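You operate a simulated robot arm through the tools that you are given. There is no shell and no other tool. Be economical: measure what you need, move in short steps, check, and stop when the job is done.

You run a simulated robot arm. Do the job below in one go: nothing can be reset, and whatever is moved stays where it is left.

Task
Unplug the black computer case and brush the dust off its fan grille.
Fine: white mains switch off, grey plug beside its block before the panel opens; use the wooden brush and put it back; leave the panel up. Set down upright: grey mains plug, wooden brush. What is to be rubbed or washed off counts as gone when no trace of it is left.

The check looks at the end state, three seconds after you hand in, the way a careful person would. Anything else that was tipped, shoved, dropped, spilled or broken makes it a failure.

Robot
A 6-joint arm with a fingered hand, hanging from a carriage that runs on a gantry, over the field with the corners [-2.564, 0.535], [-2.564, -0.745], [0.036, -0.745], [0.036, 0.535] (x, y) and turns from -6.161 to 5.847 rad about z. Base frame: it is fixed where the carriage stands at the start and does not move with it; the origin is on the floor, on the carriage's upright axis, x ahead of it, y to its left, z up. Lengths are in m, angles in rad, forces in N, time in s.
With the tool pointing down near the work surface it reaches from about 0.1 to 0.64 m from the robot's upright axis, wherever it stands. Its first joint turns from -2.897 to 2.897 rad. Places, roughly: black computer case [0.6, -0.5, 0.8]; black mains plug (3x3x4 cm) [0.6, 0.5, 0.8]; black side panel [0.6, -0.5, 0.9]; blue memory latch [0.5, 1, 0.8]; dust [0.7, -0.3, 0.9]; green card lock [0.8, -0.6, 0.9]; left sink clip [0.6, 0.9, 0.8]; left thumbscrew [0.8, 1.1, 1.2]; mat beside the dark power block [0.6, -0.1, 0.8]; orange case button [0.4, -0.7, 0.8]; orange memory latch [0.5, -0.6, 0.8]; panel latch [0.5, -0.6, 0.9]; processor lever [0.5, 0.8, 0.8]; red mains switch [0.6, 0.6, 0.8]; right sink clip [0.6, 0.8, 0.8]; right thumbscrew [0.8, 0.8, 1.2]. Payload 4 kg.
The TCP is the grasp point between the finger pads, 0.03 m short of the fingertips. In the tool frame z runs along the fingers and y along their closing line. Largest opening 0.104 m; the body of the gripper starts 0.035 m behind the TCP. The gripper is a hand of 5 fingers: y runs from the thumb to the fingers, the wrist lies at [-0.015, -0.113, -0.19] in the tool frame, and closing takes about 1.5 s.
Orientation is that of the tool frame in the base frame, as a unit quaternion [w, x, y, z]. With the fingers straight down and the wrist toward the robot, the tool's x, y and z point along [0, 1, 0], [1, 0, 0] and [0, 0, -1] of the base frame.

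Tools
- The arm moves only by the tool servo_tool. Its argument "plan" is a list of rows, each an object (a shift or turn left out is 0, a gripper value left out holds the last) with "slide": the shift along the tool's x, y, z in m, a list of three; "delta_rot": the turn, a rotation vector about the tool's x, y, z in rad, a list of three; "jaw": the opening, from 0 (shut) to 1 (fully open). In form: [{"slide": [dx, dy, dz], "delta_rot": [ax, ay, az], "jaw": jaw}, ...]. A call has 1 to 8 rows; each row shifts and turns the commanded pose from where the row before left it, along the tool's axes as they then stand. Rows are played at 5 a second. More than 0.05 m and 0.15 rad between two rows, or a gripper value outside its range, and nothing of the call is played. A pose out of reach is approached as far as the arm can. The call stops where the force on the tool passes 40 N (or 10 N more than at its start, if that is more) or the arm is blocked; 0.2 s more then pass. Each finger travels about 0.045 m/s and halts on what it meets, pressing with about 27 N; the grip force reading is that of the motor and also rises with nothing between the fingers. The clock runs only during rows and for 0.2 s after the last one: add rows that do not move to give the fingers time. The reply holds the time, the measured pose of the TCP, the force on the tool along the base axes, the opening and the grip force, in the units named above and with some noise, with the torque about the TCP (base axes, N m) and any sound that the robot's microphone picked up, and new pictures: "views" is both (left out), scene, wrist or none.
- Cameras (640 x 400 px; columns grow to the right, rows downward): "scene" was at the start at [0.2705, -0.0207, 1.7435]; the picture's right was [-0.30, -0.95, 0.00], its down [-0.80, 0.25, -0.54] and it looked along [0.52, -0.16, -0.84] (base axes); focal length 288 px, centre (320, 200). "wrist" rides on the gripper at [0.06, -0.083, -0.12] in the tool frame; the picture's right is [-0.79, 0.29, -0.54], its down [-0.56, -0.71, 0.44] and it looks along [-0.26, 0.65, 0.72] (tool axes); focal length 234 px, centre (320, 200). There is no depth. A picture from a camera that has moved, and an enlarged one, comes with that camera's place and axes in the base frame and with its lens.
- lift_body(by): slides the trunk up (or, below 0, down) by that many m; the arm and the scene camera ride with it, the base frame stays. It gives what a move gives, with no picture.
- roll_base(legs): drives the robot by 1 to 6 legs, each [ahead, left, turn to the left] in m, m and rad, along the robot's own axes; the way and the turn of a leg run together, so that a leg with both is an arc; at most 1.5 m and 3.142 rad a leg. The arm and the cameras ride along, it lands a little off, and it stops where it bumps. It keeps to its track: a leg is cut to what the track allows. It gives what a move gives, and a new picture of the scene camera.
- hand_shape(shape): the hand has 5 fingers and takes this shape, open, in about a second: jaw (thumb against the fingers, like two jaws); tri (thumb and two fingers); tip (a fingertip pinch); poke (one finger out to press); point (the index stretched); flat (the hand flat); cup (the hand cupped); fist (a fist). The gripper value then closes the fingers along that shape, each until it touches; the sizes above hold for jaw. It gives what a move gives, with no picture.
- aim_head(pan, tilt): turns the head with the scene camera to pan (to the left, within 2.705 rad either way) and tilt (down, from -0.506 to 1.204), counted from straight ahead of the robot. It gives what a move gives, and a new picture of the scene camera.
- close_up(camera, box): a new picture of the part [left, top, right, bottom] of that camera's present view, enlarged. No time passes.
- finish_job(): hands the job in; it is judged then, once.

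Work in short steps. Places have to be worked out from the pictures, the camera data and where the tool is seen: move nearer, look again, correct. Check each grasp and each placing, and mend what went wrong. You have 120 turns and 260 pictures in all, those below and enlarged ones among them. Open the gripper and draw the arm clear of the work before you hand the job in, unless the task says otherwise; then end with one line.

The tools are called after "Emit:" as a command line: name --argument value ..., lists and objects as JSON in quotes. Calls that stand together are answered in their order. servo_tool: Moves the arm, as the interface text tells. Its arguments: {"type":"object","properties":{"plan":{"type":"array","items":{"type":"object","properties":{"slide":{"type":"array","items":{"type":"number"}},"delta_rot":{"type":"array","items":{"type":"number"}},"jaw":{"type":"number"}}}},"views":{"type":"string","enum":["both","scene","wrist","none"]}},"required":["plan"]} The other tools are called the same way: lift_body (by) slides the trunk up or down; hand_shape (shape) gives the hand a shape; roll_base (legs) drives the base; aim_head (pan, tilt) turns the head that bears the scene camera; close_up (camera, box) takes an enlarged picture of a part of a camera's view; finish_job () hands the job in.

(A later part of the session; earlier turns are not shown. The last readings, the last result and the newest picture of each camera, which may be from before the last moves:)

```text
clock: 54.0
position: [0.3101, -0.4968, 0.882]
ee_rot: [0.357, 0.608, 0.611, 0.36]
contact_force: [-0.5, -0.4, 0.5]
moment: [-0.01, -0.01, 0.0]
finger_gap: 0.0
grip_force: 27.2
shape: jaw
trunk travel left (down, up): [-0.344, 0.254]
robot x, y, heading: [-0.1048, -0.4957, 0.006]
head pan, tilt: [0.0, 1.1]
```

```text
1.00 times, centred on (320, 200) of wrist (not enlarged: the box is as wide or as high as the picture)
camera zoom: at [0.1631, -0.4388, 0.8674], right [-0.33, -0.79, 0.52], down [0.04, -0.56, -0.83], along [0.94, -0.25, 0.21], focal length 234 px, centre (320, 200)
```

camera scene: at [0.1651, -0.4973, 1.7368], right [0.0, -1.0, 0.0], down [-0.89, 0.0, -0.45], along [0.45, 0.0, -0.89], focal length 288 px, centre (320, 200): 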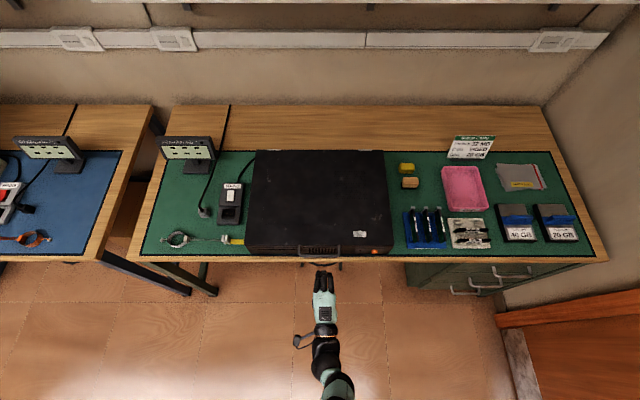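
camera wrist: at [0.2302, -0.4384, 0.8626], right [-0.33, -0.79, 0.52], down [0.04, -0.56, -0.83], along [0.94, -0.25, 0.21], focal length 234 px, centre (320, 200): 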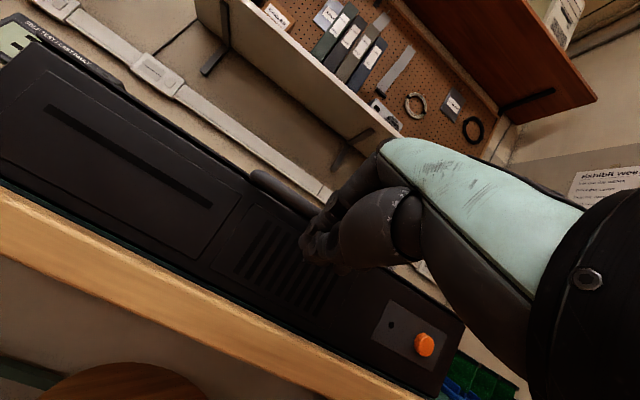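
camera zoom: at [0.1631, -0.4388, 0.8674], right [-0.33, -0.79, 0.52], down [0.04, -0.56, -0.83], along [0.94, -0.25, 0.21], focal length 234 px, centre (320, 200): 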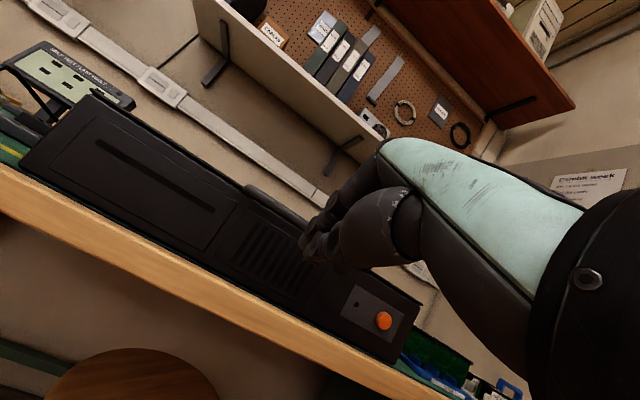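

Now slide down and forward under the bar.

Emit:
servo_tool --plan '[{"slide": [0, -0.006, 0.027]}, {"slide": [0, -0.006, 0.027]}, {"slide": [0, 0.012, 0.022]}, {"slide": [0, 0.012, 0.021]}]' --views "wrist"

Emit:
close_up --camera "wrist" --box '[160, 150, 420, 320]'

```text
clock: 55.0
position: [0.3999, -0.4966, 0.843]
ee_rot: [0.356, 0.609, 0.611, 0.359]
contact_force: [-1.0, -0.2, -3.6]
moment: [0.04, -0.04, -0.02]
finger_gap: 0.0
grip_force: 26.5
shape: jaw
trunk travel left (down, up): [-0.344, 0.254]
robot x, y, heading: [-0.1021, -0.4995, 0.006]
head pan, tilt: [0.0, 1.1]
camera wrist: at [0.2525, -0.4386, 0.8291], right [-0.33, -0.79, 0.52], down [0.04, -0.56, -0.83], along [0.94, -0.25, 0.21], focal length 234 px, centre (320, 200)
```

wrist: 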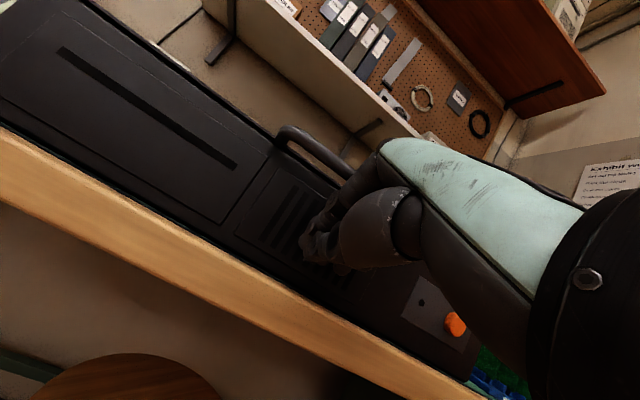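

```text
2.35 times, centred on (290, 235) of wrist
camera zoom: at [0.2525, -0.4386, 0.8291], right [-0.33, -0.79, 0.52], down [0.04, -0.56, -0.83], along [0.94, -0.25, 0.21], focal length 551 px, centre (391, 118)
```

zoom: 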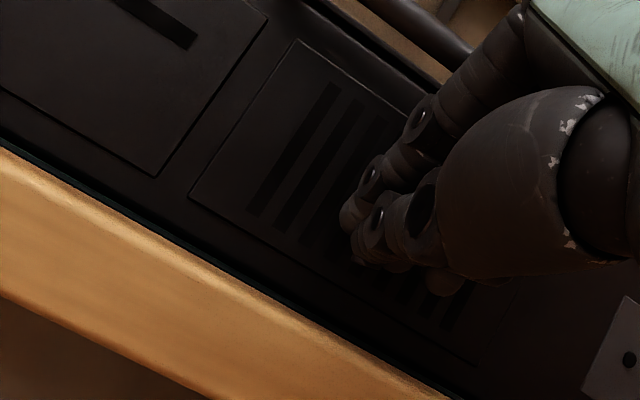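

The fingers are under the bar. Lifting straight up now.

Emit:
servo_tool --plan '[{"slide": [0, 0.017, -0.01]}, {"slide": [0, 0.017, -0.01]}, {"slide": [0, 0.026, -0.015]}, {"slide": [0, 0.026, -0.015]}]' --views "both"

```text
clock: 56.0
position: [0.3962, -0.4977, 0.9437]
ee_rot: [0.356, 0.609, 0.611, 0.359]
contact_force: [-3.2, 0.8, -3.3]
moment: [0.01, -0.06, -0.02]
finger_gap: 0.0
grip_force: 26.7
shape: jaw
trunk travel left (down, up): [-0.344, 0.254]
robot x, y, heading: [-0.1005, -0.4997, 0.001]
head pan, tilt: [0.0, 1.1]
camera scene: at [0.1641, -0.4969, 1.6165], right [0.0, -1.0, 0.0], down [-0.89, 0.0, -0.45], along [0.45, 0.0, -0.89], focal length 288 px, centre (320, 200)
camera wrist: at [0.2503, -0.4394, 0.93], right [-0.33, -0.79, 0.52], down [0.04, -0.56, -0.83], along [0.94, -0.25, 0.21], focal length 234 px, centre (320, 200)
```

scene: 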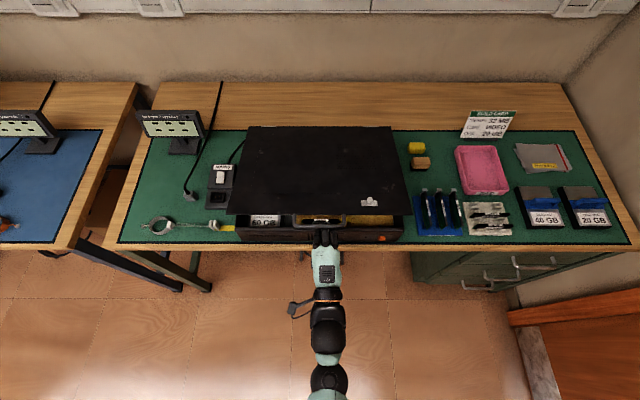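
wrist: 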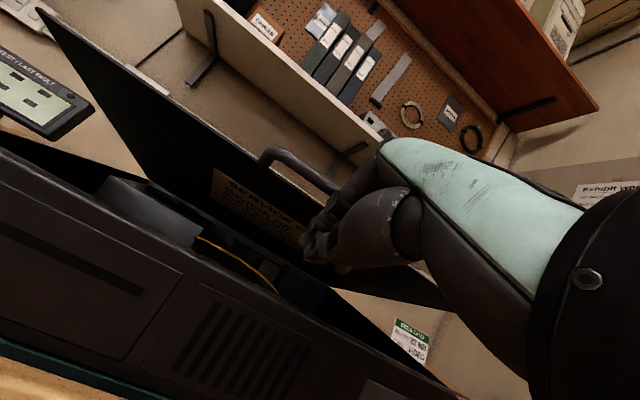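

The panel is lifting with little force. I'll follow its arc upward in steps.

Emit:
servo_tool --plan '[{"slide": [0, 0.039, -0.0075]}, {"slide": [0, 0.039, -0.0075]}, {"slide": [0, 0.04, 0.0005]}, {"slide": [0, 0.04, 0.0005]}]' --views "both"

```text
clock: 57.0
position: [0.4625, -0.4963, 1.0921]
ee_rot: [0.356, 0.609, 0.611, 0.359]
contact_force: [-1.5, 0.0, -2.5]
moment: [0.0, -0.05, -0.03]
finger_gap: 0.0002
grip_force: 27.2
shape: jaw
trunk travel left (down, up): [-0.344, 0.254]
robot x, y, heading: [-0.1024, -0.4996, 0.004]
head pan, tilt: [0.0, 1.1]
camera scene: at [0.1644, -0.4969, 1.6166], right [0.0, -1.0, 0.0], down [-0.89, 0.0, -0.45], along [0.45, 0.0, -0.89], focal length 288 px, centre (320, 200)
camera wrist: at [0.3166, -0.4365, 1.0772], right [-0.33, -0.79, 0.52], down [0.04, -0.56, -0.83], along [0.94, -0.25, 0.21], focal length 234 px, centre (320, 200)
```

scene: 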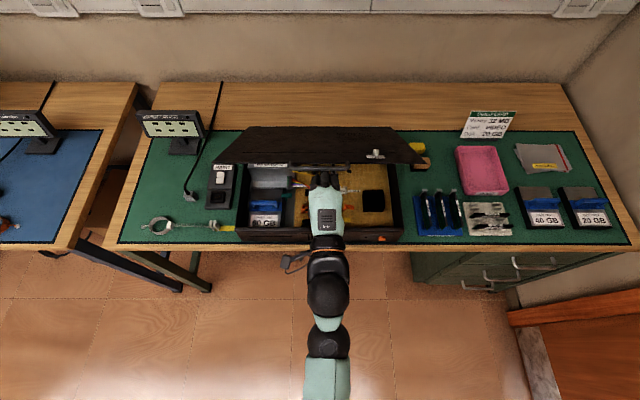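
wrist: 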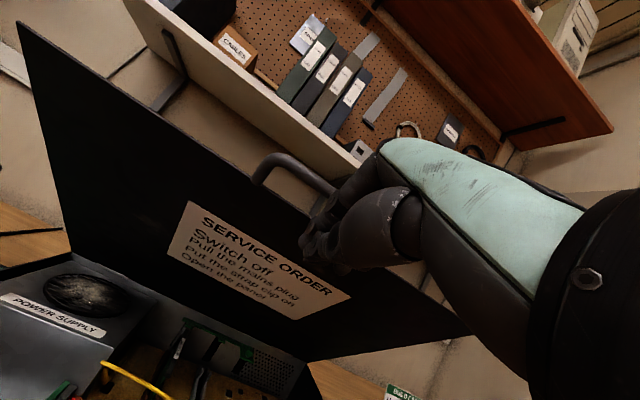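

The underside shows the power supply's fan grille with dust at the left. Continue the arc upward.

Emit:
servo_tool --plan '[{"slide": [0, 0.0385, 0.009]}, {"slide": [0, 0.0385, 0.009]}, {"slide": [0, 0.0335, 0.015]}, {"slide": [0, 0.0335, 0.015]}]' --views "both"

```text
clock: 58.0
position: [0.5767, -0.4987, 1.1942]
ee_rot: [0.356, 0.608, 0.611, 0.36]
contact_force: [-2.1, -0.9, -0.4]
moment: [0.0, -0.06, -0.04]
finger_gap: 0.0
grip_force: 27.6
shape: jaw
trunk travel left (down, up): [-0.344, 0.254]
robot x, y, heading: [-0.1034, -0.4978, 0.004]
head pan, tilt: [0.0, 1.1]
camera scene: at [0.1645, -0.4969, 1.6167], right [0.0, -1.0, 0.0], down [-0.89, 0.0, -0.45], along [0.45, 0.0, -0.89], focal length 288 px, centre (320, 200)
camera wrist: at [0.4295, -0.4387, 1.18], right [-0.33, -0.79, 0.51], down [0.04, -0.56, -0.83], along [0.94, -0.25, 0.22], focal length 234 px, centre (320, 200)
```

scene: 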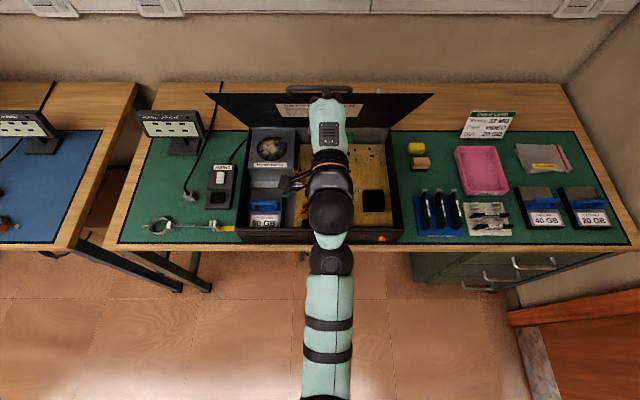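
wrist: 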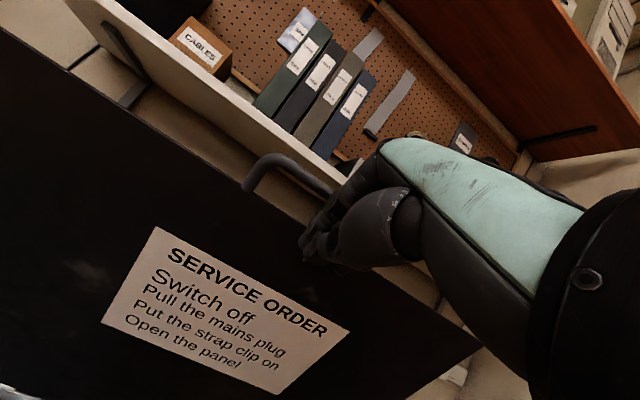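

About 60° open, forces tiny. I'll continue forward and up.

Emit:
servo_tool --plan '[{"slide": [0, 0.031, 0.024]}, {"slide": [0, 0.031, 0.024]}, {"slide": [0, 0.015, 0.026]}, {"slide": [0, 0.015, 0.026]}]' --views "both"

```text
clock: 59.0
position: [0.708, -0.4971, 1.2215]
ee_rot: [0.356, 0.609, 0.611, 0.36]
contact_force: [-1.2, 0.3, -0.4]
moment: [-0.05, -0.01, -0.01]
finger_gap: 0.0
grip_force: 27.4
shape: jaw
trunk travel left (down, up): [-0.344, 0.254]
robot x, y, heading: [-0.1018, -0.4962, 0.005]
head pan, tilt: [0.0, 1.1]
camera scene: at [0.1646, -0.4969, 1.6167], right [0.0, -1.0, 0.0], down [-0.89, 0.0, -0.45], along [0.45, 0.0, -0.89], focal length 288 px, centre (320, 200)
camera wrist: at [0.5608, -0.438, 1.2079], right [-0.33, -0.79, 0.52], down [0.04, -0.56, -0.83], along [0.94, -0.25, 0.21], focal length 234 px, centre (320, 200)
```

scene: 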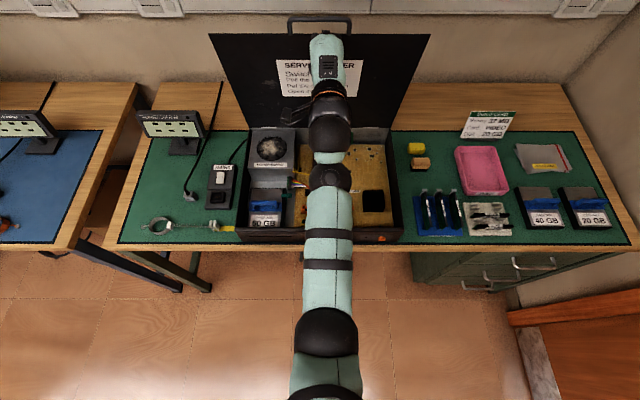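
wrist: 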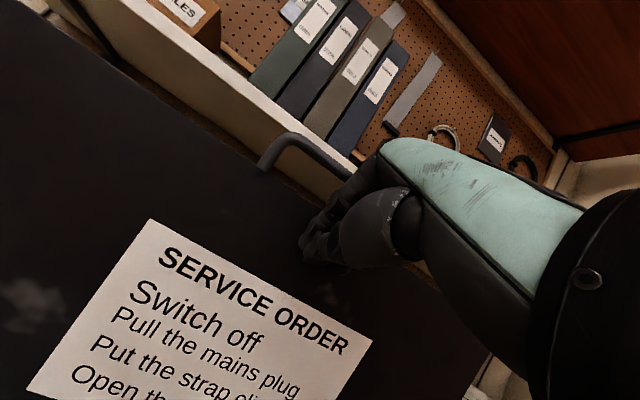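

Nearly upright. I'll push gently forward until it reaches its stop or passes vertical.

Emit:
servo_tool --plan '[{"slide": [0, 0.01, 0.0173]}, {"slide": [0, 0.01, 0.0173]}, {"slide": [0, 0.01, 0.0173]}, {"slide": [0, 0.01, 0.0173]}]' --views "both"

```text
clock: 60.0
position: [0.7862, -0.4965, 1.2237]
ee_rot: [0.357, 0.609, 0.611, 0.359]
contact_force: [-0.2, -0.5, 0.2]
moment: [-0.03, -0.03, 0.03]
finger_gap: 0.0
grip_force: 26.7
shape: jaw
trunk travel left (down, up): [-0.344, 0.254]
robot x, y, heading: [-0.1012, -0.4943, 0.004]
head pan, tilt: [0.0, 1.1]
camera scene: at [0.1647, -0.4969, 1.6167], right [0.0, -1.0, 0.0], down [-0.89, 0.0, -0.45], along [0.45, 0.0, -0.89], focal length 288 px, centre (320, 200)
camera wrist: at [0.6399, -0.4372, 1.2098], right [-0.33, -0.79, 0.51], down [0.04, -0.56, -0.83], along [0.94, -0.25, 0.22], focal length 234 px, centre (320, 200)
```

scene: 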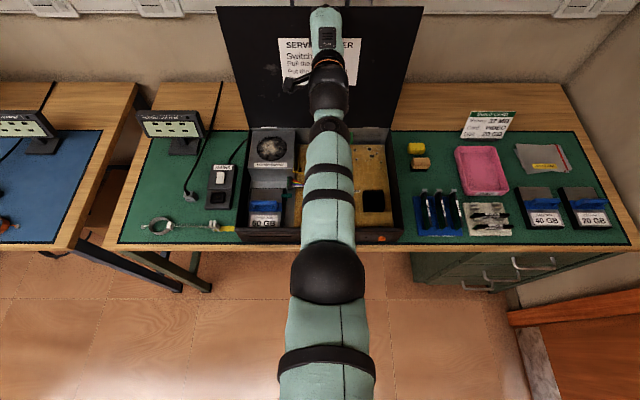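
wrist: 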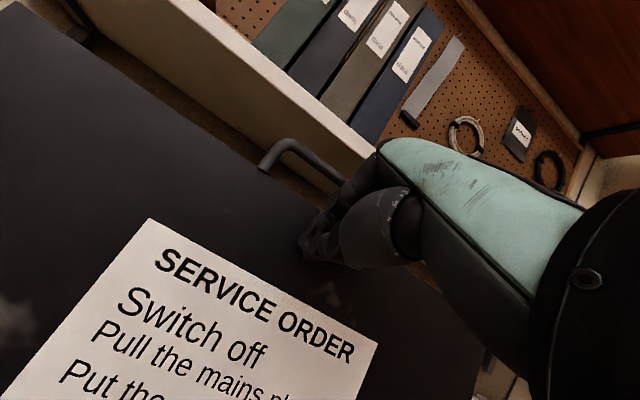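

The fingertips are already past the hinge line, with no resistance. A bit further to make sure it leans back.

Emit:
servo_tool --plan '[{"slide": [0, 0.008, 0.0173]}, {"slide": [0, 0.008, 0.0173]}]' --views "both"

```text
clock: 60.5
position: [0.7949, -0.4961, 1.2246]
ee_rot: [0.357, 0.608, 0.611, 0.361]
contact_force: [-28.0, -0.9, 4.5]
moment: [-0.03, 0.27, -0.01]
finger_gap: 0.0
grip_force: 27.0
shape: jaw
out of reach, approached as far as the arm can: row 1, 2
trunk travel left (down, up): [-0.344, 0.254]
robot x, y, heading: [-0.1029, -0.4958, 0.002]
head pan, tilt: [0.0, 1.1]
stopped in row 2: the force on the tool passed its limit at 41 N (the readings are from after the stop); the commanded pose is now the measured one
camera scene: at [0.1618, -0.497, 1.616], right [0.0, -1.0, 0.0], down [-0.89, 0.0, -0.45], along [0.45, 0.0, -0.89], focal length 288 px, centre (320, 200)
camera wrist: at [0.6488, -0.437, 1.2097], right [-0.33, -0.79, 0.51], down [0.04, -0.56, -0.83], along [0.94, -0.25, 0.22], focal length 234 px, centre (320, 200)
```

scene: 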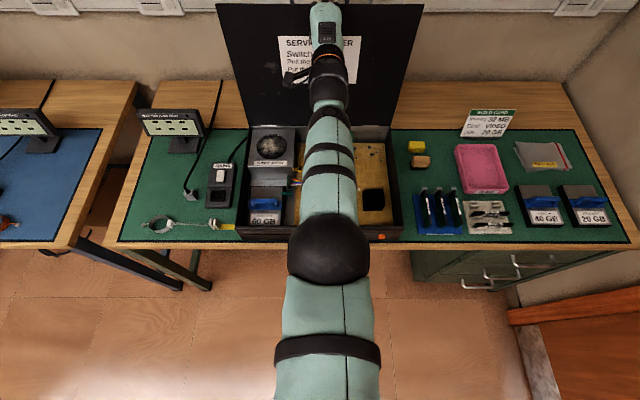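
wrist: 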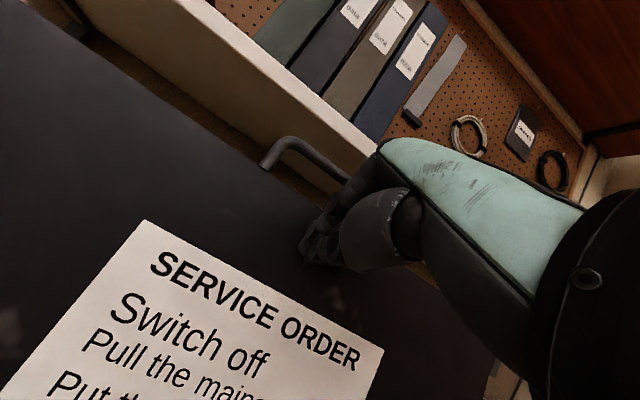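

It hit its stop. Now I'll back away a few centimetres and see whether the panel stays.

Emit:
servo_tool --plan '[{"slide": [0, -0.01, -0.0173]}, {"slide": [0, -0.01, -0.0173]}, {}]' --views "both"

```text
clock: 61.2
position: [0.7594, -0.496, 1.2263]
ee_rot: [0.358, 0.608, 0.61, 0.36]
contact_force: [-0.5, -0.5, 0.4]
moment: [0.01, 0.0, 0.0]
finger_gap: 0.0
grip_force: 26.6
shape: jaw
trunk travel left (down, up): [-0.344, 0.254]
robot x, y, heading: [-0.0998, -0.5009, 0.0]
head pan, tilt: [0.0, 1.1]
camera scene: at [0.1642, -0.4969, 1.6167], right [0.0, -1.0, 0.0], down [-0.89, 0.0, -0.45], along [0.45, 0.0, -0.89], focal length 288 px, centre (320, 200)
camera wrist: at [0.6121, -0.4369, 1.2107], right [-0.33, -0.79, 0.51], down [0.04, -0.56, -0.83], along [0.94, -0.25, 0.22], focal length 234 px, centre (320, 200)
```

scene: 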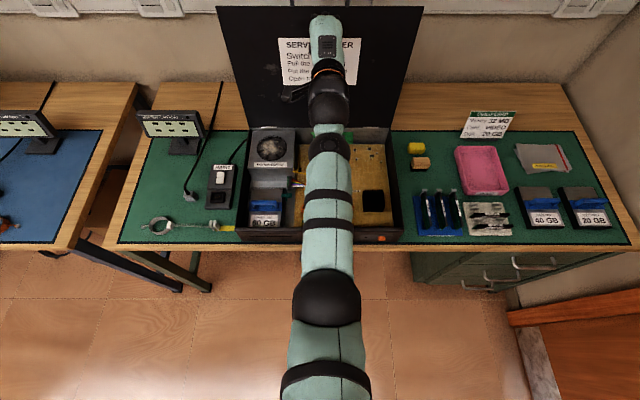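
wrist: 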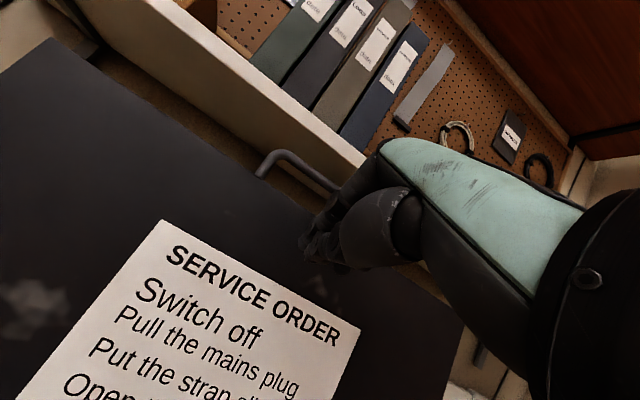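

The panel stays leaning back. I'll retract the arm, keeping height.

Emit:
servo_tool --plan '[{"slide": [0, -0.024, -0.043]}, {"slide": [0, -0.024, -0.043]}, {"slide": [0, -0.024, -0.043]}, {"slide": [0, -0.024, -0.043]}, {"slide": [0, -0.024, -0.043]}, {"slide": [0, -0.024, -0.043]}]' --views "none"

Emit:
servo_tool --plan '[{"delta_rot": [0.148, 0, 0]}, {"delta_rot": [0.148, 0, 0]}, {"delta_rot": [0.148, 0, 0]}, {"delta_rot": [0.148, 0, 0], "jaw": 0.7}, {"delta_rot": [0.148, 0, 0]}, {"delta_rot": [0.148, 0, 0]}, {"delta_rot": [0.146, 0, 0]}]' --views "scene"

Emit:
close_up --camera "scene" --box '[230, 115, 320, 175]'

Emit:
close_up --camera "scene" --box '[390, 130, 450, 180]'

```text
clock: 62.6
position: [0.4657, -0.4984, 1.223]
ee_rot: [0.359, 0.607, 0.61, 0.362]
contact_force: [0.2, -0.6, 0.3]
moment: [0.02, 0.03, -0.01]
finger_gap: 0.0
grip_force: 26.8
shape: jaw
trunk travel left (down, up): [-0.344, 0.254]
robot x, y, heading: [-0.1042, -0.4975, 0.003]
head pan, tilt: [0.0, 1.1]
```

```text
clock: 64.2
position: [0.548, -0.4738, 1.1461]
ee_rot: [0.054, 0.694, 0.715, 0.064]
contact_force: [0.2, -0.2, -0.2]
moment: [0.03, 0.03, 0.03]
finger_gap: 0.0729
grip_force: 0.1
shape: jaw
out of reach, approached as far as the arm can: row 3, 4, 5, 6, 7
trunk travel left (down, up): [-0.344, 0.254]
robot x, y, heading: [-0.1028, -0.4946, 0.007]
head pan, tilt: [0.0, 1.1]
camera scene: at [0.1642, -0.4969, 1.6167], right [0.0, -1.0, 0.0], down [-0.89, 0.0, -0.45], along [0.45, 0.0, -0.89], focal length 288 px, centre (320, 200)
```

scene: 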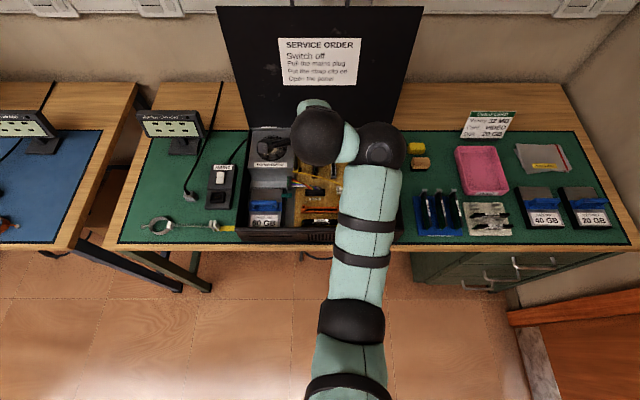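

```text
6.67 times, centred on (275, 145) of scene
camera zoom: at [0.1642, -0.4969, 1.6167], right [0.0, -1.0, 0.0], down [-0.89, 0.0, -0.45], along [0.45, 0.0, -0.89], focal length 1923 px, centre (620, 567)
```

zoom: 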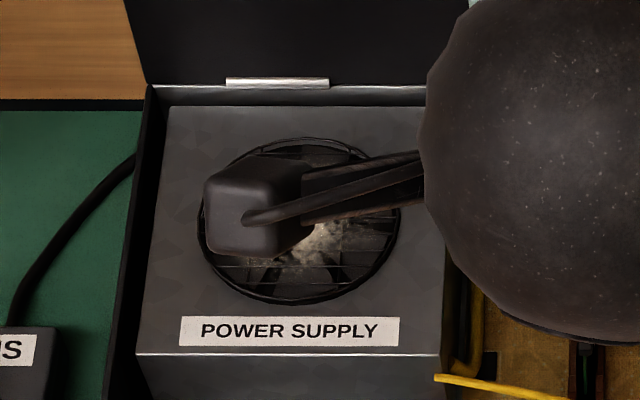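

```text
8.00 times, centred on (420, 155) of scene
camera zoom: at [0.1642, -0.4969, 1.6167], right [0.0, -1.0, 0.0], down [-0.89, 0.0, -0.45], along [0.45, 0.0, -0.89], focal length 2308 px, centre (-480, 560)
```

zoom: 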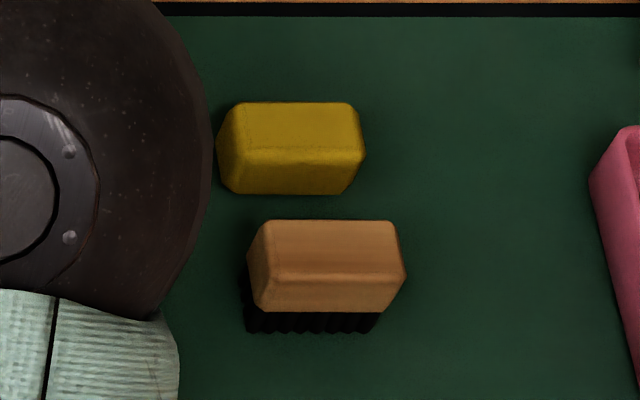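

The panel holds. Fan grille centre is near (0.72,-0.345); the wooden brush is at about (0.70,-0.826), top z≈0.845. I'll bring the hand to a straight-down pose lower, then drive toward the brush.

Emit:
servo_tool --plan '[{"slide": [0, 0, 0.04]}, {"slide": [0, 0, 0.04]}, {"slide": [0, 0, 0.03]}, {}, {}]' --views "none"

Emit:
roll_base --legs '[[0.135, -0.247, 0]]'

```text
clock: 65.5
position: [0.5678, -0.4722, 1.039]
ee_rot: [0.053, 0.695, 0.715, 0.064]
contact_force: [0.0, -0.1, -0.9]
moment: [-0.01, 0.01, 0.01]
finger_gap: 0.0729
grip_force: 0.0
shape: jaw
trunk travel left (down, up): [-0.344, 0.254]
robot x, y, heading: [-0.1046, -0.4958, 0.01]
head pan, tilt: [0.0, 1.1]
```

```text
clock: 67.4
position: [0.7011, -0.7124, 1.0377]
ee_rot: [0.053, 0.694, 0.715, 0.063]
contact_force: [0.3, 0.3, -0.1]
moment: [-0.01, -0.03, 0.0]
finger_gap: 0.0729
grip_force: 0.1
shape: jaw
trunk travel left (down, up): [-0.344, 0.254]
robot x, y, heading: [0.0336, -0.7411, 0.001]
head pan, tilt: [0.0, 1.1]
camera scene: at [0.2987, -0.7397, 1.6167], right [0.0, -1.0, 0.0], down [-0.89, 0.0, -0.45], along [0.45, 0.0, -0.89], focal length 288 px, centre (320, 200)
```

scene: 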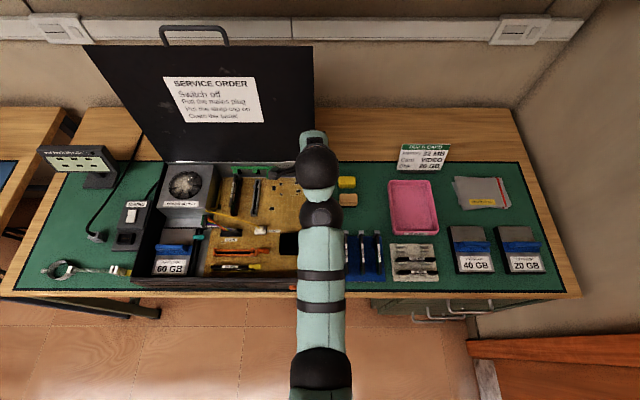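

The hand is above the brush row but still tilted about 9°. I'll straighten it, shift over to y≈-0.826, and check with the wrist camera.

Emit:
servo_tool --plan '[{"delta_rot": [0.14, 0, 0], "slide": [-0.04, 0, 0]}, {"delta_rot": [0.02, 0, 0.03], "slide": [-0.04, 0, 0]}, {"slide": [-0.034, 0, 0.02]}, {"slide": [0, 0, 0.02]}, {}]' --views "both"

Emit:
close_up --camera "wrist" --box '[180, 150, 440, 340]'

```text
clock: 68.6
position: [0.7046, -0.8273, 0.997]
ee_rot: [-0.003, 0.707, 0.707, 0.005]
contact_force: [0.2, 0.1, 0.6]
moment: [0.02, 0.01, 0.02]
finger_gap: 0.0726
grip_force: 0.1
shape: jaw
trunk travel left (down, up): [-0.344, 0.254]
robot x, y, heading: [0.0278, -0.7387, 0.001]
head pan, tilt: [0.0, 1.1]
camera scene: at [0.2987, -0.7397, 1.6167], right [0.0, -1.0, 0.0], down [-0.89, 0.0, -0.45], along [0.45, 0.0, -0.89], focal length 288 px, centre (320, 200)
camera wrist: at [0.6197, -0.7696, 1.1163], right [0.29, -0.8, 0.53], down [-0.7, -0.55, -0.45], along [0.65, -0.25, -0.72], focal length 234 px, centre (320, 200)
```

scene: 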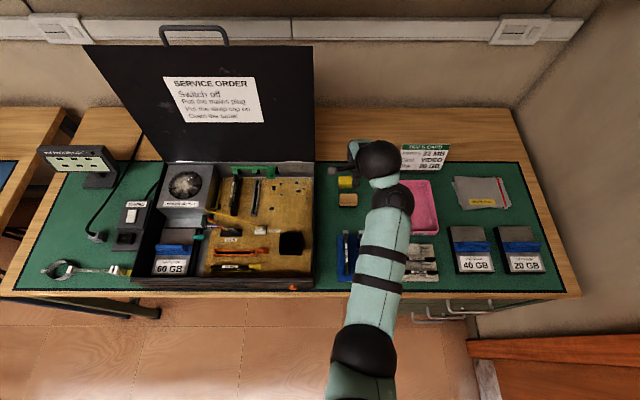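
wrist: 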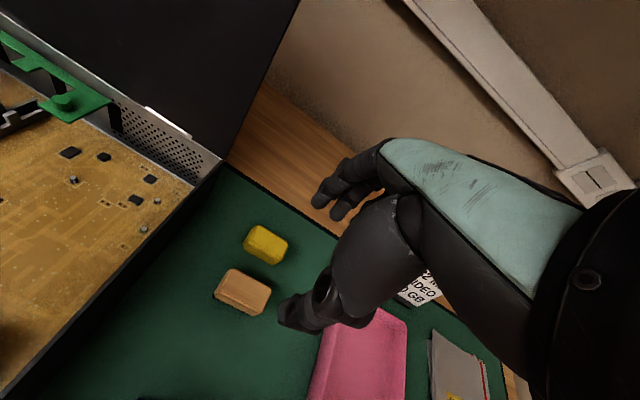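

```text
2.11 times, centred on (310, 245) of wrist
camera zoom: at [0.6197, -0.7696, 1.1163], right [0.29, -0.8, 0.53], down [-0.7, -0.55, -0.45], along [0.65, -0.25, -0.72], focal length 493 px, centre (341, 105)
```

zoom: 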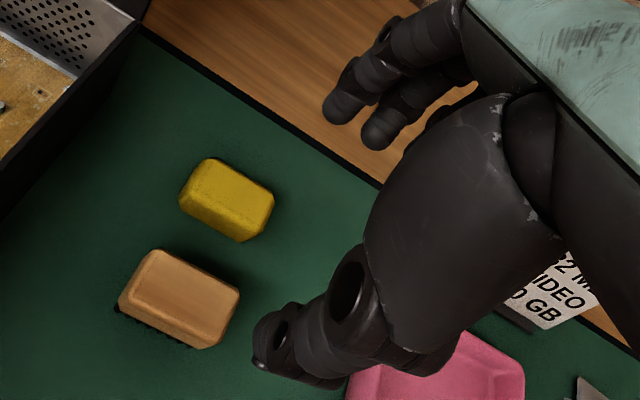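

Brush is centred at about (0.695,-0.822), top z≈0.845. I'll descend over it with the jaw at about 6 cm, pausing above.

Emit:
servo_tool --plan '[{"slide": [0.005, -0.008, 0.04], "jaw": 0.58}, {"slide": [0, 0, 0.04]}, {"slide": [0, 0, 0.02]}, {}]' --views "none"

Emit:
close_up --camera "wrist" --box '[180, 150, 440, 340]'

```text
clock: 69.6
position: [0.6962, -0.8213, 0.8954]
ee_rot: [-0.003, 0.707, 0.707, 0.006]
contact_force: [-0.8, 0.6, -0.6]
moment: [0.02, -0.02, -0.01]
finger_gap: 0.0609
grip_force: 0.1
shape: jaw
trunk travel left (down, up): [-0.344, 0.254]
robot x, y, heading: [0.0318, -0.743, 0.003]
head pan, tilt: [0.0, 1.1]
```

```text
2.11 times, centred on (310, 245) of wrist
camera zoom: at [0.612, -0.7624, 1.0164], right [0.29, -0.8, 0.53], down [-0.7, -0.55, -0.45], along [0.65, -0.25, -0.72], focal length 493 px, centre (341, 105)
```

zoom: 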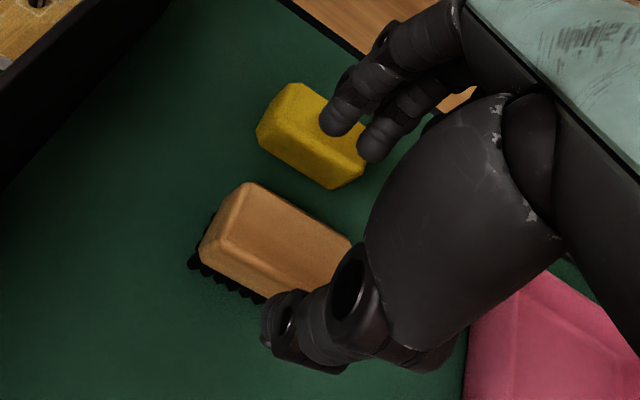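

Fingers at x≈0.735 and thumb at 0.656 straddle the brush (0.69); the sponge front is at 0.752. I'll narrow slightly and lower.

Emit:
servo_tool --plan '[{"slide": [0.001, -0.003, 0], "jaw": 0.48}, {}, {"slide": [0, 0, 0.025]}, {"slide": [0, 0, 0.015]}, {"slide": [0, 0, 0.007]}]' --views "none"

Emit:
close_up --camera "wrist" --box '[180, 150, 440, 340]'

```text
clock: 70.8
position: [0.6947, -0.8184, 0.8492]
ee_rot: [-0.003, 0.707, 0.707, 0.006]
contact_force: [0.0, -0.3, 0.3]
moment: [0.0, -0.05, 0.0]
finger_gap: 0.0502
grip_force: 0.0
shape: jaw
trunk travel left (down, up): [-0.344, 0.254]
robot x, y, heading: [0.0344, -0.7424, -0.004]
head pan, tilt: [0.0, 1.1]
```

```text
2.11 times, centred on (310, 245) of wrist
camera zoom: at [0.6087, -0.7602, 0.9688], right [0.29, -0.8, 0.53], down [-0.7, -0.55, -0.45], along [0.65, -0.25, -0.72], focal length 493 px, centre (341, 105)
```

zoom: 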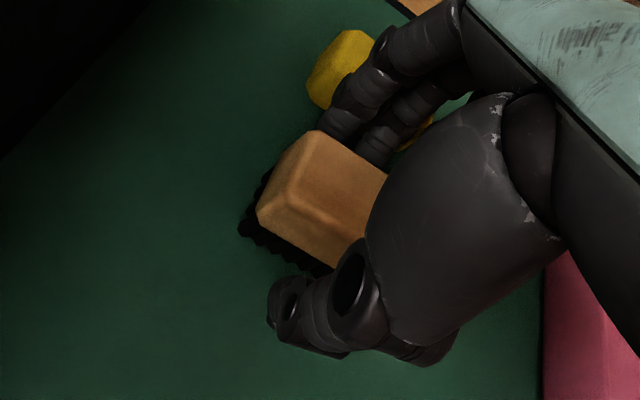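

The fingers went between brush and sponge with no contact. Closing on the brush.

Emit:
servo_tool --plan '[{"jaw": 0.3}, {"jaw": 0}, {}, {}, {}]' --views "none"

Emit:
servo_tool --plan '[{"slide": [0, 0, -0.02]}, {"slide": [0, 0, -0.04]}, {"slide": [0, 0, -0.045]}, {}]' --views "wrist"

Emit:
close_up --camera "wrist" --box '[180, 150, 440, 340]'

```text
clock: 72.0
position: [0.694, -0.8191, 0.8492]
ee_rot: [-0.003, 0.707, 0.707, 0.006]
contact_force: [-0.3, -0.3, -0.1]
moment: [-0.02, 0.01, 0.0]
finger_gap: 0.0267
grip_force: 27.6
shape: jaw
trunk travel left (down, up): [-0.344, 0.254]
robot x, y, heading: [0.0273, -0.7422, 0.007]
head pan, tilt: [0.0, 1.1]
```

```text
clock: 73.0
position: [0.6913, -0.821, 0.9549]
ee_rot: [-0.004, 0.707, 0.707, 0.005]
contact_force: [0.6, 0.7, -0.9]
moment: [-0.02, 0.01, -0.04]
finger_gap: 0.0267
grip_force: 27.0
shape: jaw
trunk travel left (down, up): [-0.344, 0.254]
robot x, y, heading: [0.031, -0.7429, 0.005]
head pan, tilt: [0.0, 1.1]
camera wrist: at [0.6063, -0.763, 1.0746], right [0.29, -0.8, 0.53], down [-0.7, -0.55, -0.45], along [0.65, -0.25, -0.72], focal length 234 px, centre (320, 200)
```

wrist: 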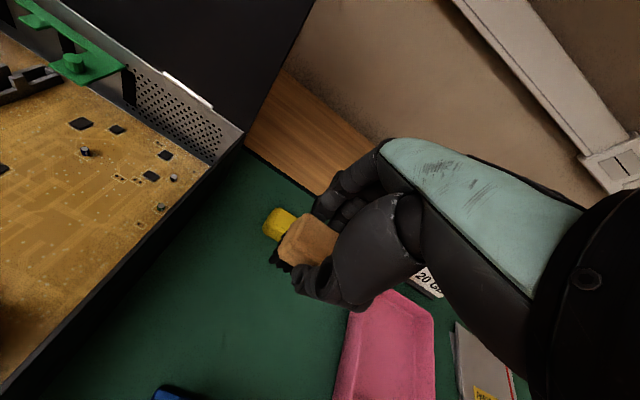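

```text
2.11 times, centred on (310, 245) of wrist
camera zoom: at [0.6063, -0.763, 1.0746], right [0.29, -0.8, 0.53], down [-0.7, -0.55, -0.45], along [0.65, -0.25, -0.72], focal length 493 px, centre (341, 105)
```

zoom: 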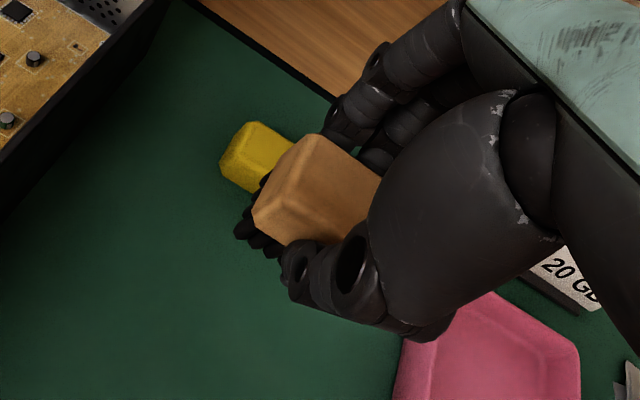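

Brush is held upright, bottom about 4.9 cm below the TCP. I'll raise it, pull back a bit from the panel plane, and drive to the fan side.

Emit:
servo_tool --plan '[{"slide": [0, -0.025, -0.04]}, {"slide": [0, -0.025, -0.04]}]' --views "none"

Emit:
roll_base --legs '[[0, 0.42, 0]]'

Emit:
close_up --camera "scene" --box '[230, 130, 350, 230]'

Emit:
close_up --camera "wrist" --box '[0, 0, 640, 400]'

```text
clock: 73.6
position: [0.6428, -0.8217, 1.0339]
ee_rot: [-0.002, 0.708, 0.706, 0.006]
contact_force: [-1.3, 0.7, -1.2]
moment: [-0.02, -0.05, 0.0]
finger_gap: 0.0263
grip_force: 26.7
shape: jaw
trunk travel left (down, up): [-0.344, 0.254]
robot x, y, heading: [0.0307, -0.7443, -0.003]
head pan, tilt: [0.0, 1.1]
```

```text
clock: 76.2
position: [0.6405, -0.3972, 1.0336]
ee_rot: [-0.002, 0.705, 0.709, 0.006]
contact_force: [0.0, 0.7, -0.6]
moment: [0.02, 0.0, -0.01]
finger_gap: 0.0266
grip_force: 27.5
shape: jaw
trunk travel left (down, up): [-0.344, 0.254]
robot x, y, heading: [0.0273, -0.3165, 0.013]
head pan, tilt: [0.0, 1.1]
camera scene: at [0.2961, -0.3158, 1.6167], right [0.01, -1.0, 0.0], down [-0.89, -0.01, -0.45], along [0.45, 0.0, -0.89], focal length 288 px, centre (320, 200)
```

scene: 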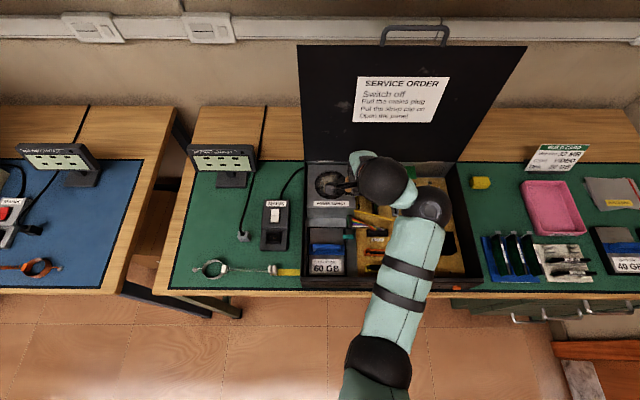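

```text
4.00 times, centred on (290, 180) of scene
camera zoom: at [0.2961, -0.3158, 1.6167], right [0.01, -1.0, 0.0], down [-0.89, -0.01, -0.45], along [0.45, 0.0, -0.89], focal length 1154 px, centre (440, 280)
```

zoom: 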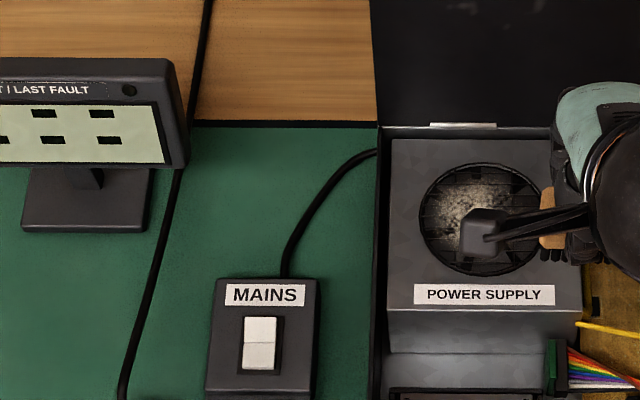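

```text
1.00 times, centred on (320, 200) of wrist (not enlarged: the box is as wide or as high as the picture)
camera zoom: at [0.5545, -0.3382, 1.1531], right [0.29, -0.79, 0.53], down [-0.7, -0.56, -0.45], along [0.65, -0.25, -0.72], focal length 234 px, centre (320, 200)
```

zoom: 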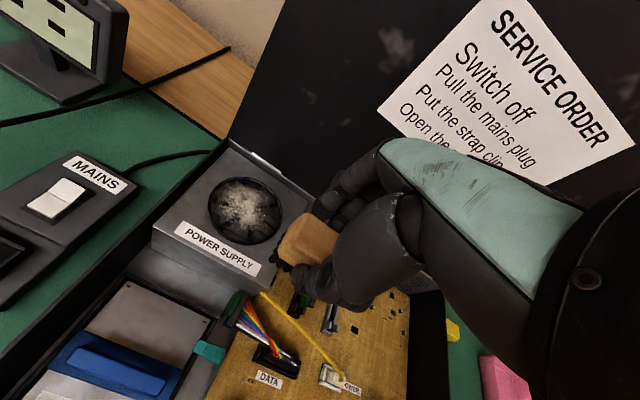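

Fan centre is near (0.717,-0.345), z≈0.88, with dust clearly visible. I'll bring the brush over it and lower to just above contact.

Emit:
servo_tool --plan '[{"slide": [0.03, 0.035, 0]}, {"slide": [0.022, 0.04, 0]}, {"slide": [0, 0, 0.04]}, {"slide": [0, 0, 0.035]}, {}]' --views "wrist"

Emit:
close_up --camera "wrist" --box '[180, 150, 440, 340]'

```text
clock: 77.4
position: [0.7156, -0.3421, 0.9594]
ee_rot: [-0.002, 0.705, 0.709, 0.006]
contact_force: [-0.1, 0.9, -1.3]
moment: [-0.01, 0.0, 0.0]
finger_gap: 0.0262
grip_force: 26.9
shape: jaw
trunk travel left (down, up): [-0.344, 0.254]
robot x, y, heading: [0.0289, -0.3165, 0.006]
head pan, tilt: [0.0, 1.1]
camera wrist: at [0.63, -0.2845, 1.0796], right [0.29, -0.79, 0.53], down [-0.7, -0.56, -0.45], along [0.65, -0.25, -0.72], focal length 234 px, centre (320, 200)
```

wrist: 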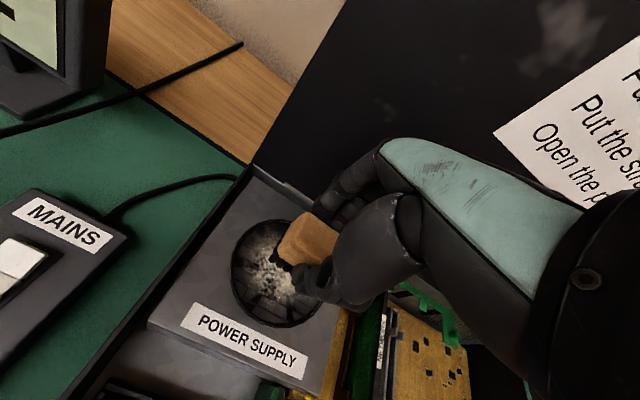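

```text
2.11 times, centred on (310, 245) of wrist
camera zoom: at [0.63, -0.2845, 1.0796], right [0.29, -0.79, 0.53], down [-0.7, -0.56, -0.45], along [0.65, -0.25, -0.72], focal length 493 px, centre (341, 105)
```

zoom: 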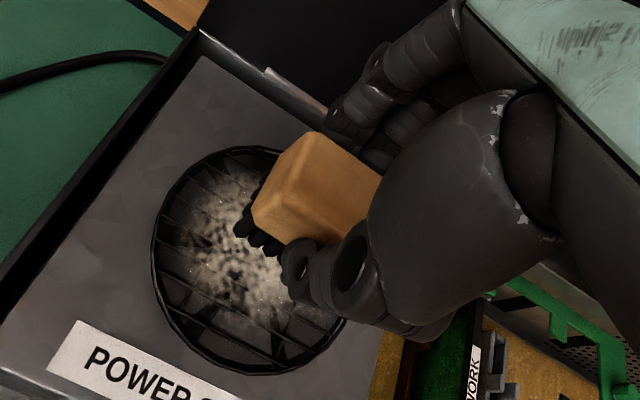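

Lowering to gentle contact with the grille.

Emit:
servo_tool --plan '[{"slide": [-0.003, 0, 0.015]}, {"slide": [0, 0, 0.008]}, {"slide": [0, 0, 0.005]}, {"slide": [0, 0, 0.004]}, {"slide": [0, 0, 0.003]}]' --views "none"

Emit:
close_up --camera "wrist" --box '[180, 150, 440, 340]'

```text
clock: 78.6
position: [0.7166, -0.3468, 0.9278]
ee_rot: [-0.002, 0.706, 0.709, 0.008]
contact_force: [-6.7, 0.3, 18.3]
moment: [-0.03, 0.16, 0.04]
finger_gap: 0.0272
grip_force: 26.7
shape: jaw
trunk travel left (down, up): [-0.344, 0.254]
robot x, y, heading: [0.0298, -0.3195, 0.01]
head pan, tilt: [0.0, 1.1]
```

```text
2.11 times, centred on (310, 245) of wrist
camera zoom: at [0.6311, -0.2874, 1.0467], right [0.29, -0.79, 0.54], down [-0.7, -0.56, -0.45], along [0.66, -0.25, -0.71], focal length 493 px, centre (341, 105)
```

zoom: 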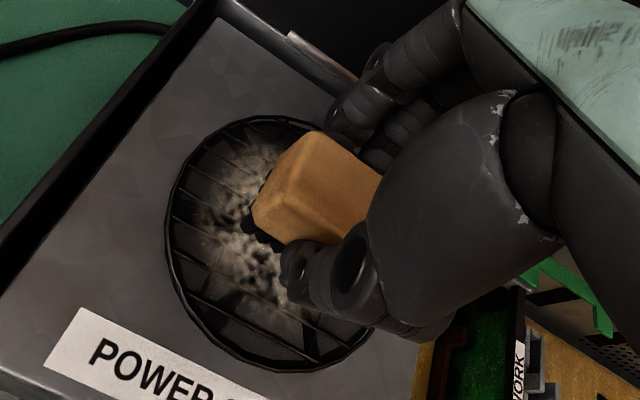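

Contact at 18 N. I'll ease 1–2 mm and sweep back and forth in x, starting on the +y side.

Emit:
servo_tool --plan '[{"slide": [0.02, 0, -0.0015]}, {"slide": [0, -0.02, 0]}, {"slide": [0, -0.02, 0]}, {"slide": [0, 0.025, 0]}, {"slide": [0, 0.025, 0]}, {"slide": [0, 0.018, 0]}, {"slide": [0, -0.025, 0]}, {"slide": [0, -0.025, 0]}]' --views "none"

Emit:
close_up --camera "wrist" --box '[180, 150, 440, 340]'

```text
clock: 80.4
position: [0.6957, -0.3258, 0.9271]
ee_rot: [-0.001, 0.705, 0.709, 0.007]
contact_force: [2.0, 0.1, 14.3]
moment: [-0.02, -0.11, 0.01]
finger_gap: 0.0277
grip_force: 26.7
shape: jaw
trunk travel left (down, up): [-0.344, 0.254]
robot x, y, heading: [0.0286, -0.317, 0.01]
head pan, tilt: [0.0, 1.1]
```

```text
2.11 times, centred on (310, 245) of wrist
camera zoom: at [0.6097, -0.2681, 1.0469], right [0.29, -0.79, 0.54], down [-0.7, -0.56, -0.45], along [0.65, -0.25, -0.72], focal length 493 px, centre (341, 105)
```

zoom: 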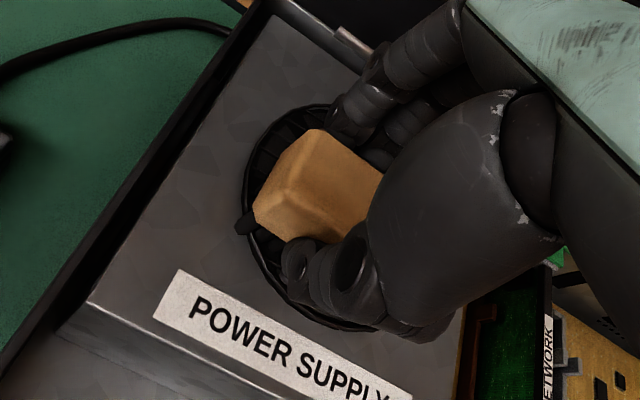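

The left lane looks cleaned. Next the middle and right lanes.

Emit:
servo_tool --plan '[{"slide": [-0.02, -0.015, 0]}, {"slide": [0, 0.025, 0]}, {"slide": [0, 0.025, 0]}, {"slide": [0, 0.015, 0]}, {"slide": [-0.025, 0, 0]}, {"slide": [0, -0.025, 0]}, {"slide": [0, -0.025, 0]}, {"slide": [0, -0.015, 0]}]' --views "none"

Emit:
servo_tool --plan '[{"slide": [0, 0.025, 0]}, {"slide": [0, 0.025, 0]}, {"slide": [0.025, 0.015, 0]}, {"slide": [0, -0.03, 0]}, {"slide": [0, -0.03, 0]}, {"slide": [0, 0, -0.04]}, {"slide": [-0.04, -0.02, -0.02]}, {"slide": [-0.03, -0.02, 0]}]' --views "wrist"

Emit:
close_up --camera "wrist" --box '[150, 150, 350, 300]'

```text
clock: 82.2
position: [0.6813, -0.3711, 0.9262]
ee_rot: [-0.002, 0.706, 0.709, 0.007]
contact_force: [4.5, -0.8, 14.8]
moment: [-0.02, -0.15, -0.03]
finger_gap: 0.0284
grip_force: 26.8
shape: jaw
trunk travel left (down, up): [-0.344, 0.254]
robot x, y, heading: [0.0331, -0.3196, 0.008]
head pan, tilt: [0.0, 1.1]
```

```text
clock: 84.0
position: [0.6456, -0.4169, 0.9847]
ee_rot: [-0.003, 0.706, 0.708, 0.006]
contact_force: [0.2, -0.3, -0.4]
moment: [0.04, 0.01, -0.02]
finger_gap: 0.028
grip_force: 26.9
shape: jaw
trunk travel left (down, up): [-0.344, 0.254]
robot x, y, heading: [0.0282, -0.3158, 0.006]
head pan, tilt: [0.0, 1.1]
camera wrist: at [0.5592, -0.3594, 1.1053], right [0.29, -0.79, 0.53], down [-0.7, -0.56, -0.45], along [0.65, -0.25, -0.72], focal length 234 px, centre (320, 200)
```

wrist: 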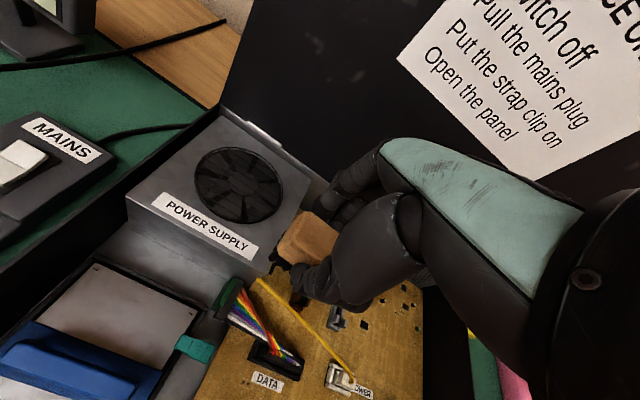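

```text
2.67 times, centred on (250, 225) of wrist
camera zoom: at [0.5592, -0.3594, 1.1053], right [0.29, -0.79, 0.53], down [-0.7, -0.56, -0.45], along [0.65, -0.25, -0.72], focal length 624 px, centre (507, 133)
```

zoom: 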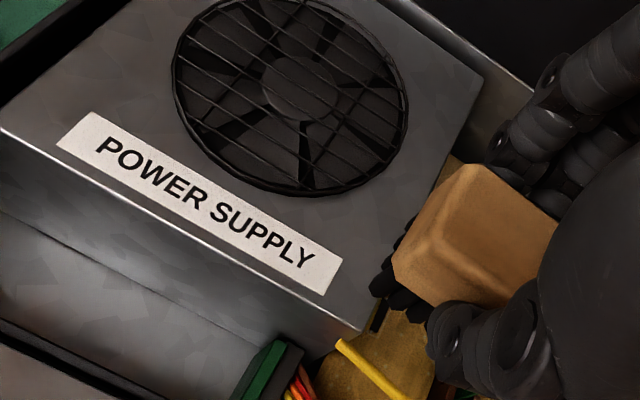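

The grille looks clean; a closer look to be sure there is no trace.

Emit:
close_up --camera "wrist" --box '[180, 130, 300, 230]'

Emit:
close_up --camera "scene" --box '[295, 150, 375, 210]'

```text
4.00 times, centred on (240, 180) of wrist
camera zoom: at [0.5592, -0.3594, 1.1053], right [0.29, -0.79, 0.53], down [-0.7, -0.56, -0.45], along [0.65, -0.25, -0.72], focal length 937 px, centre (640, 280)
```

zoom: 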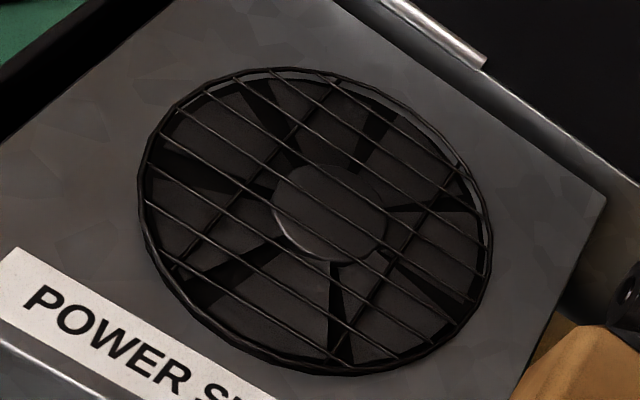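

```text
6.67 times, centred on (335, 180) of scene
camera zoom: at [0.296, -0.3159, 1.6166], right [0.01, -1.0, 0.0], down [-0.89, -0.01, -0.45], along [0.45, 0.0, -0.89], focal length 1923 px, centre (220, 333)
```

zoom: 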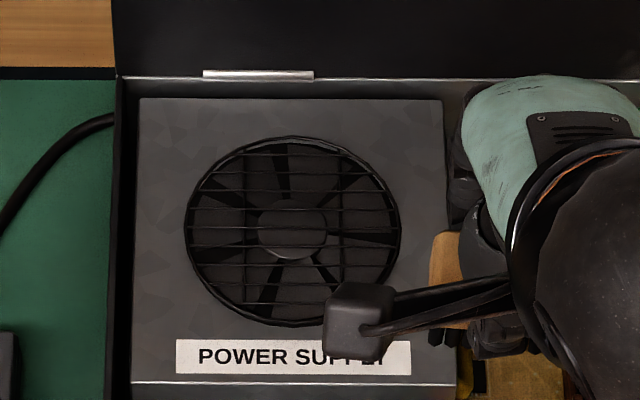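

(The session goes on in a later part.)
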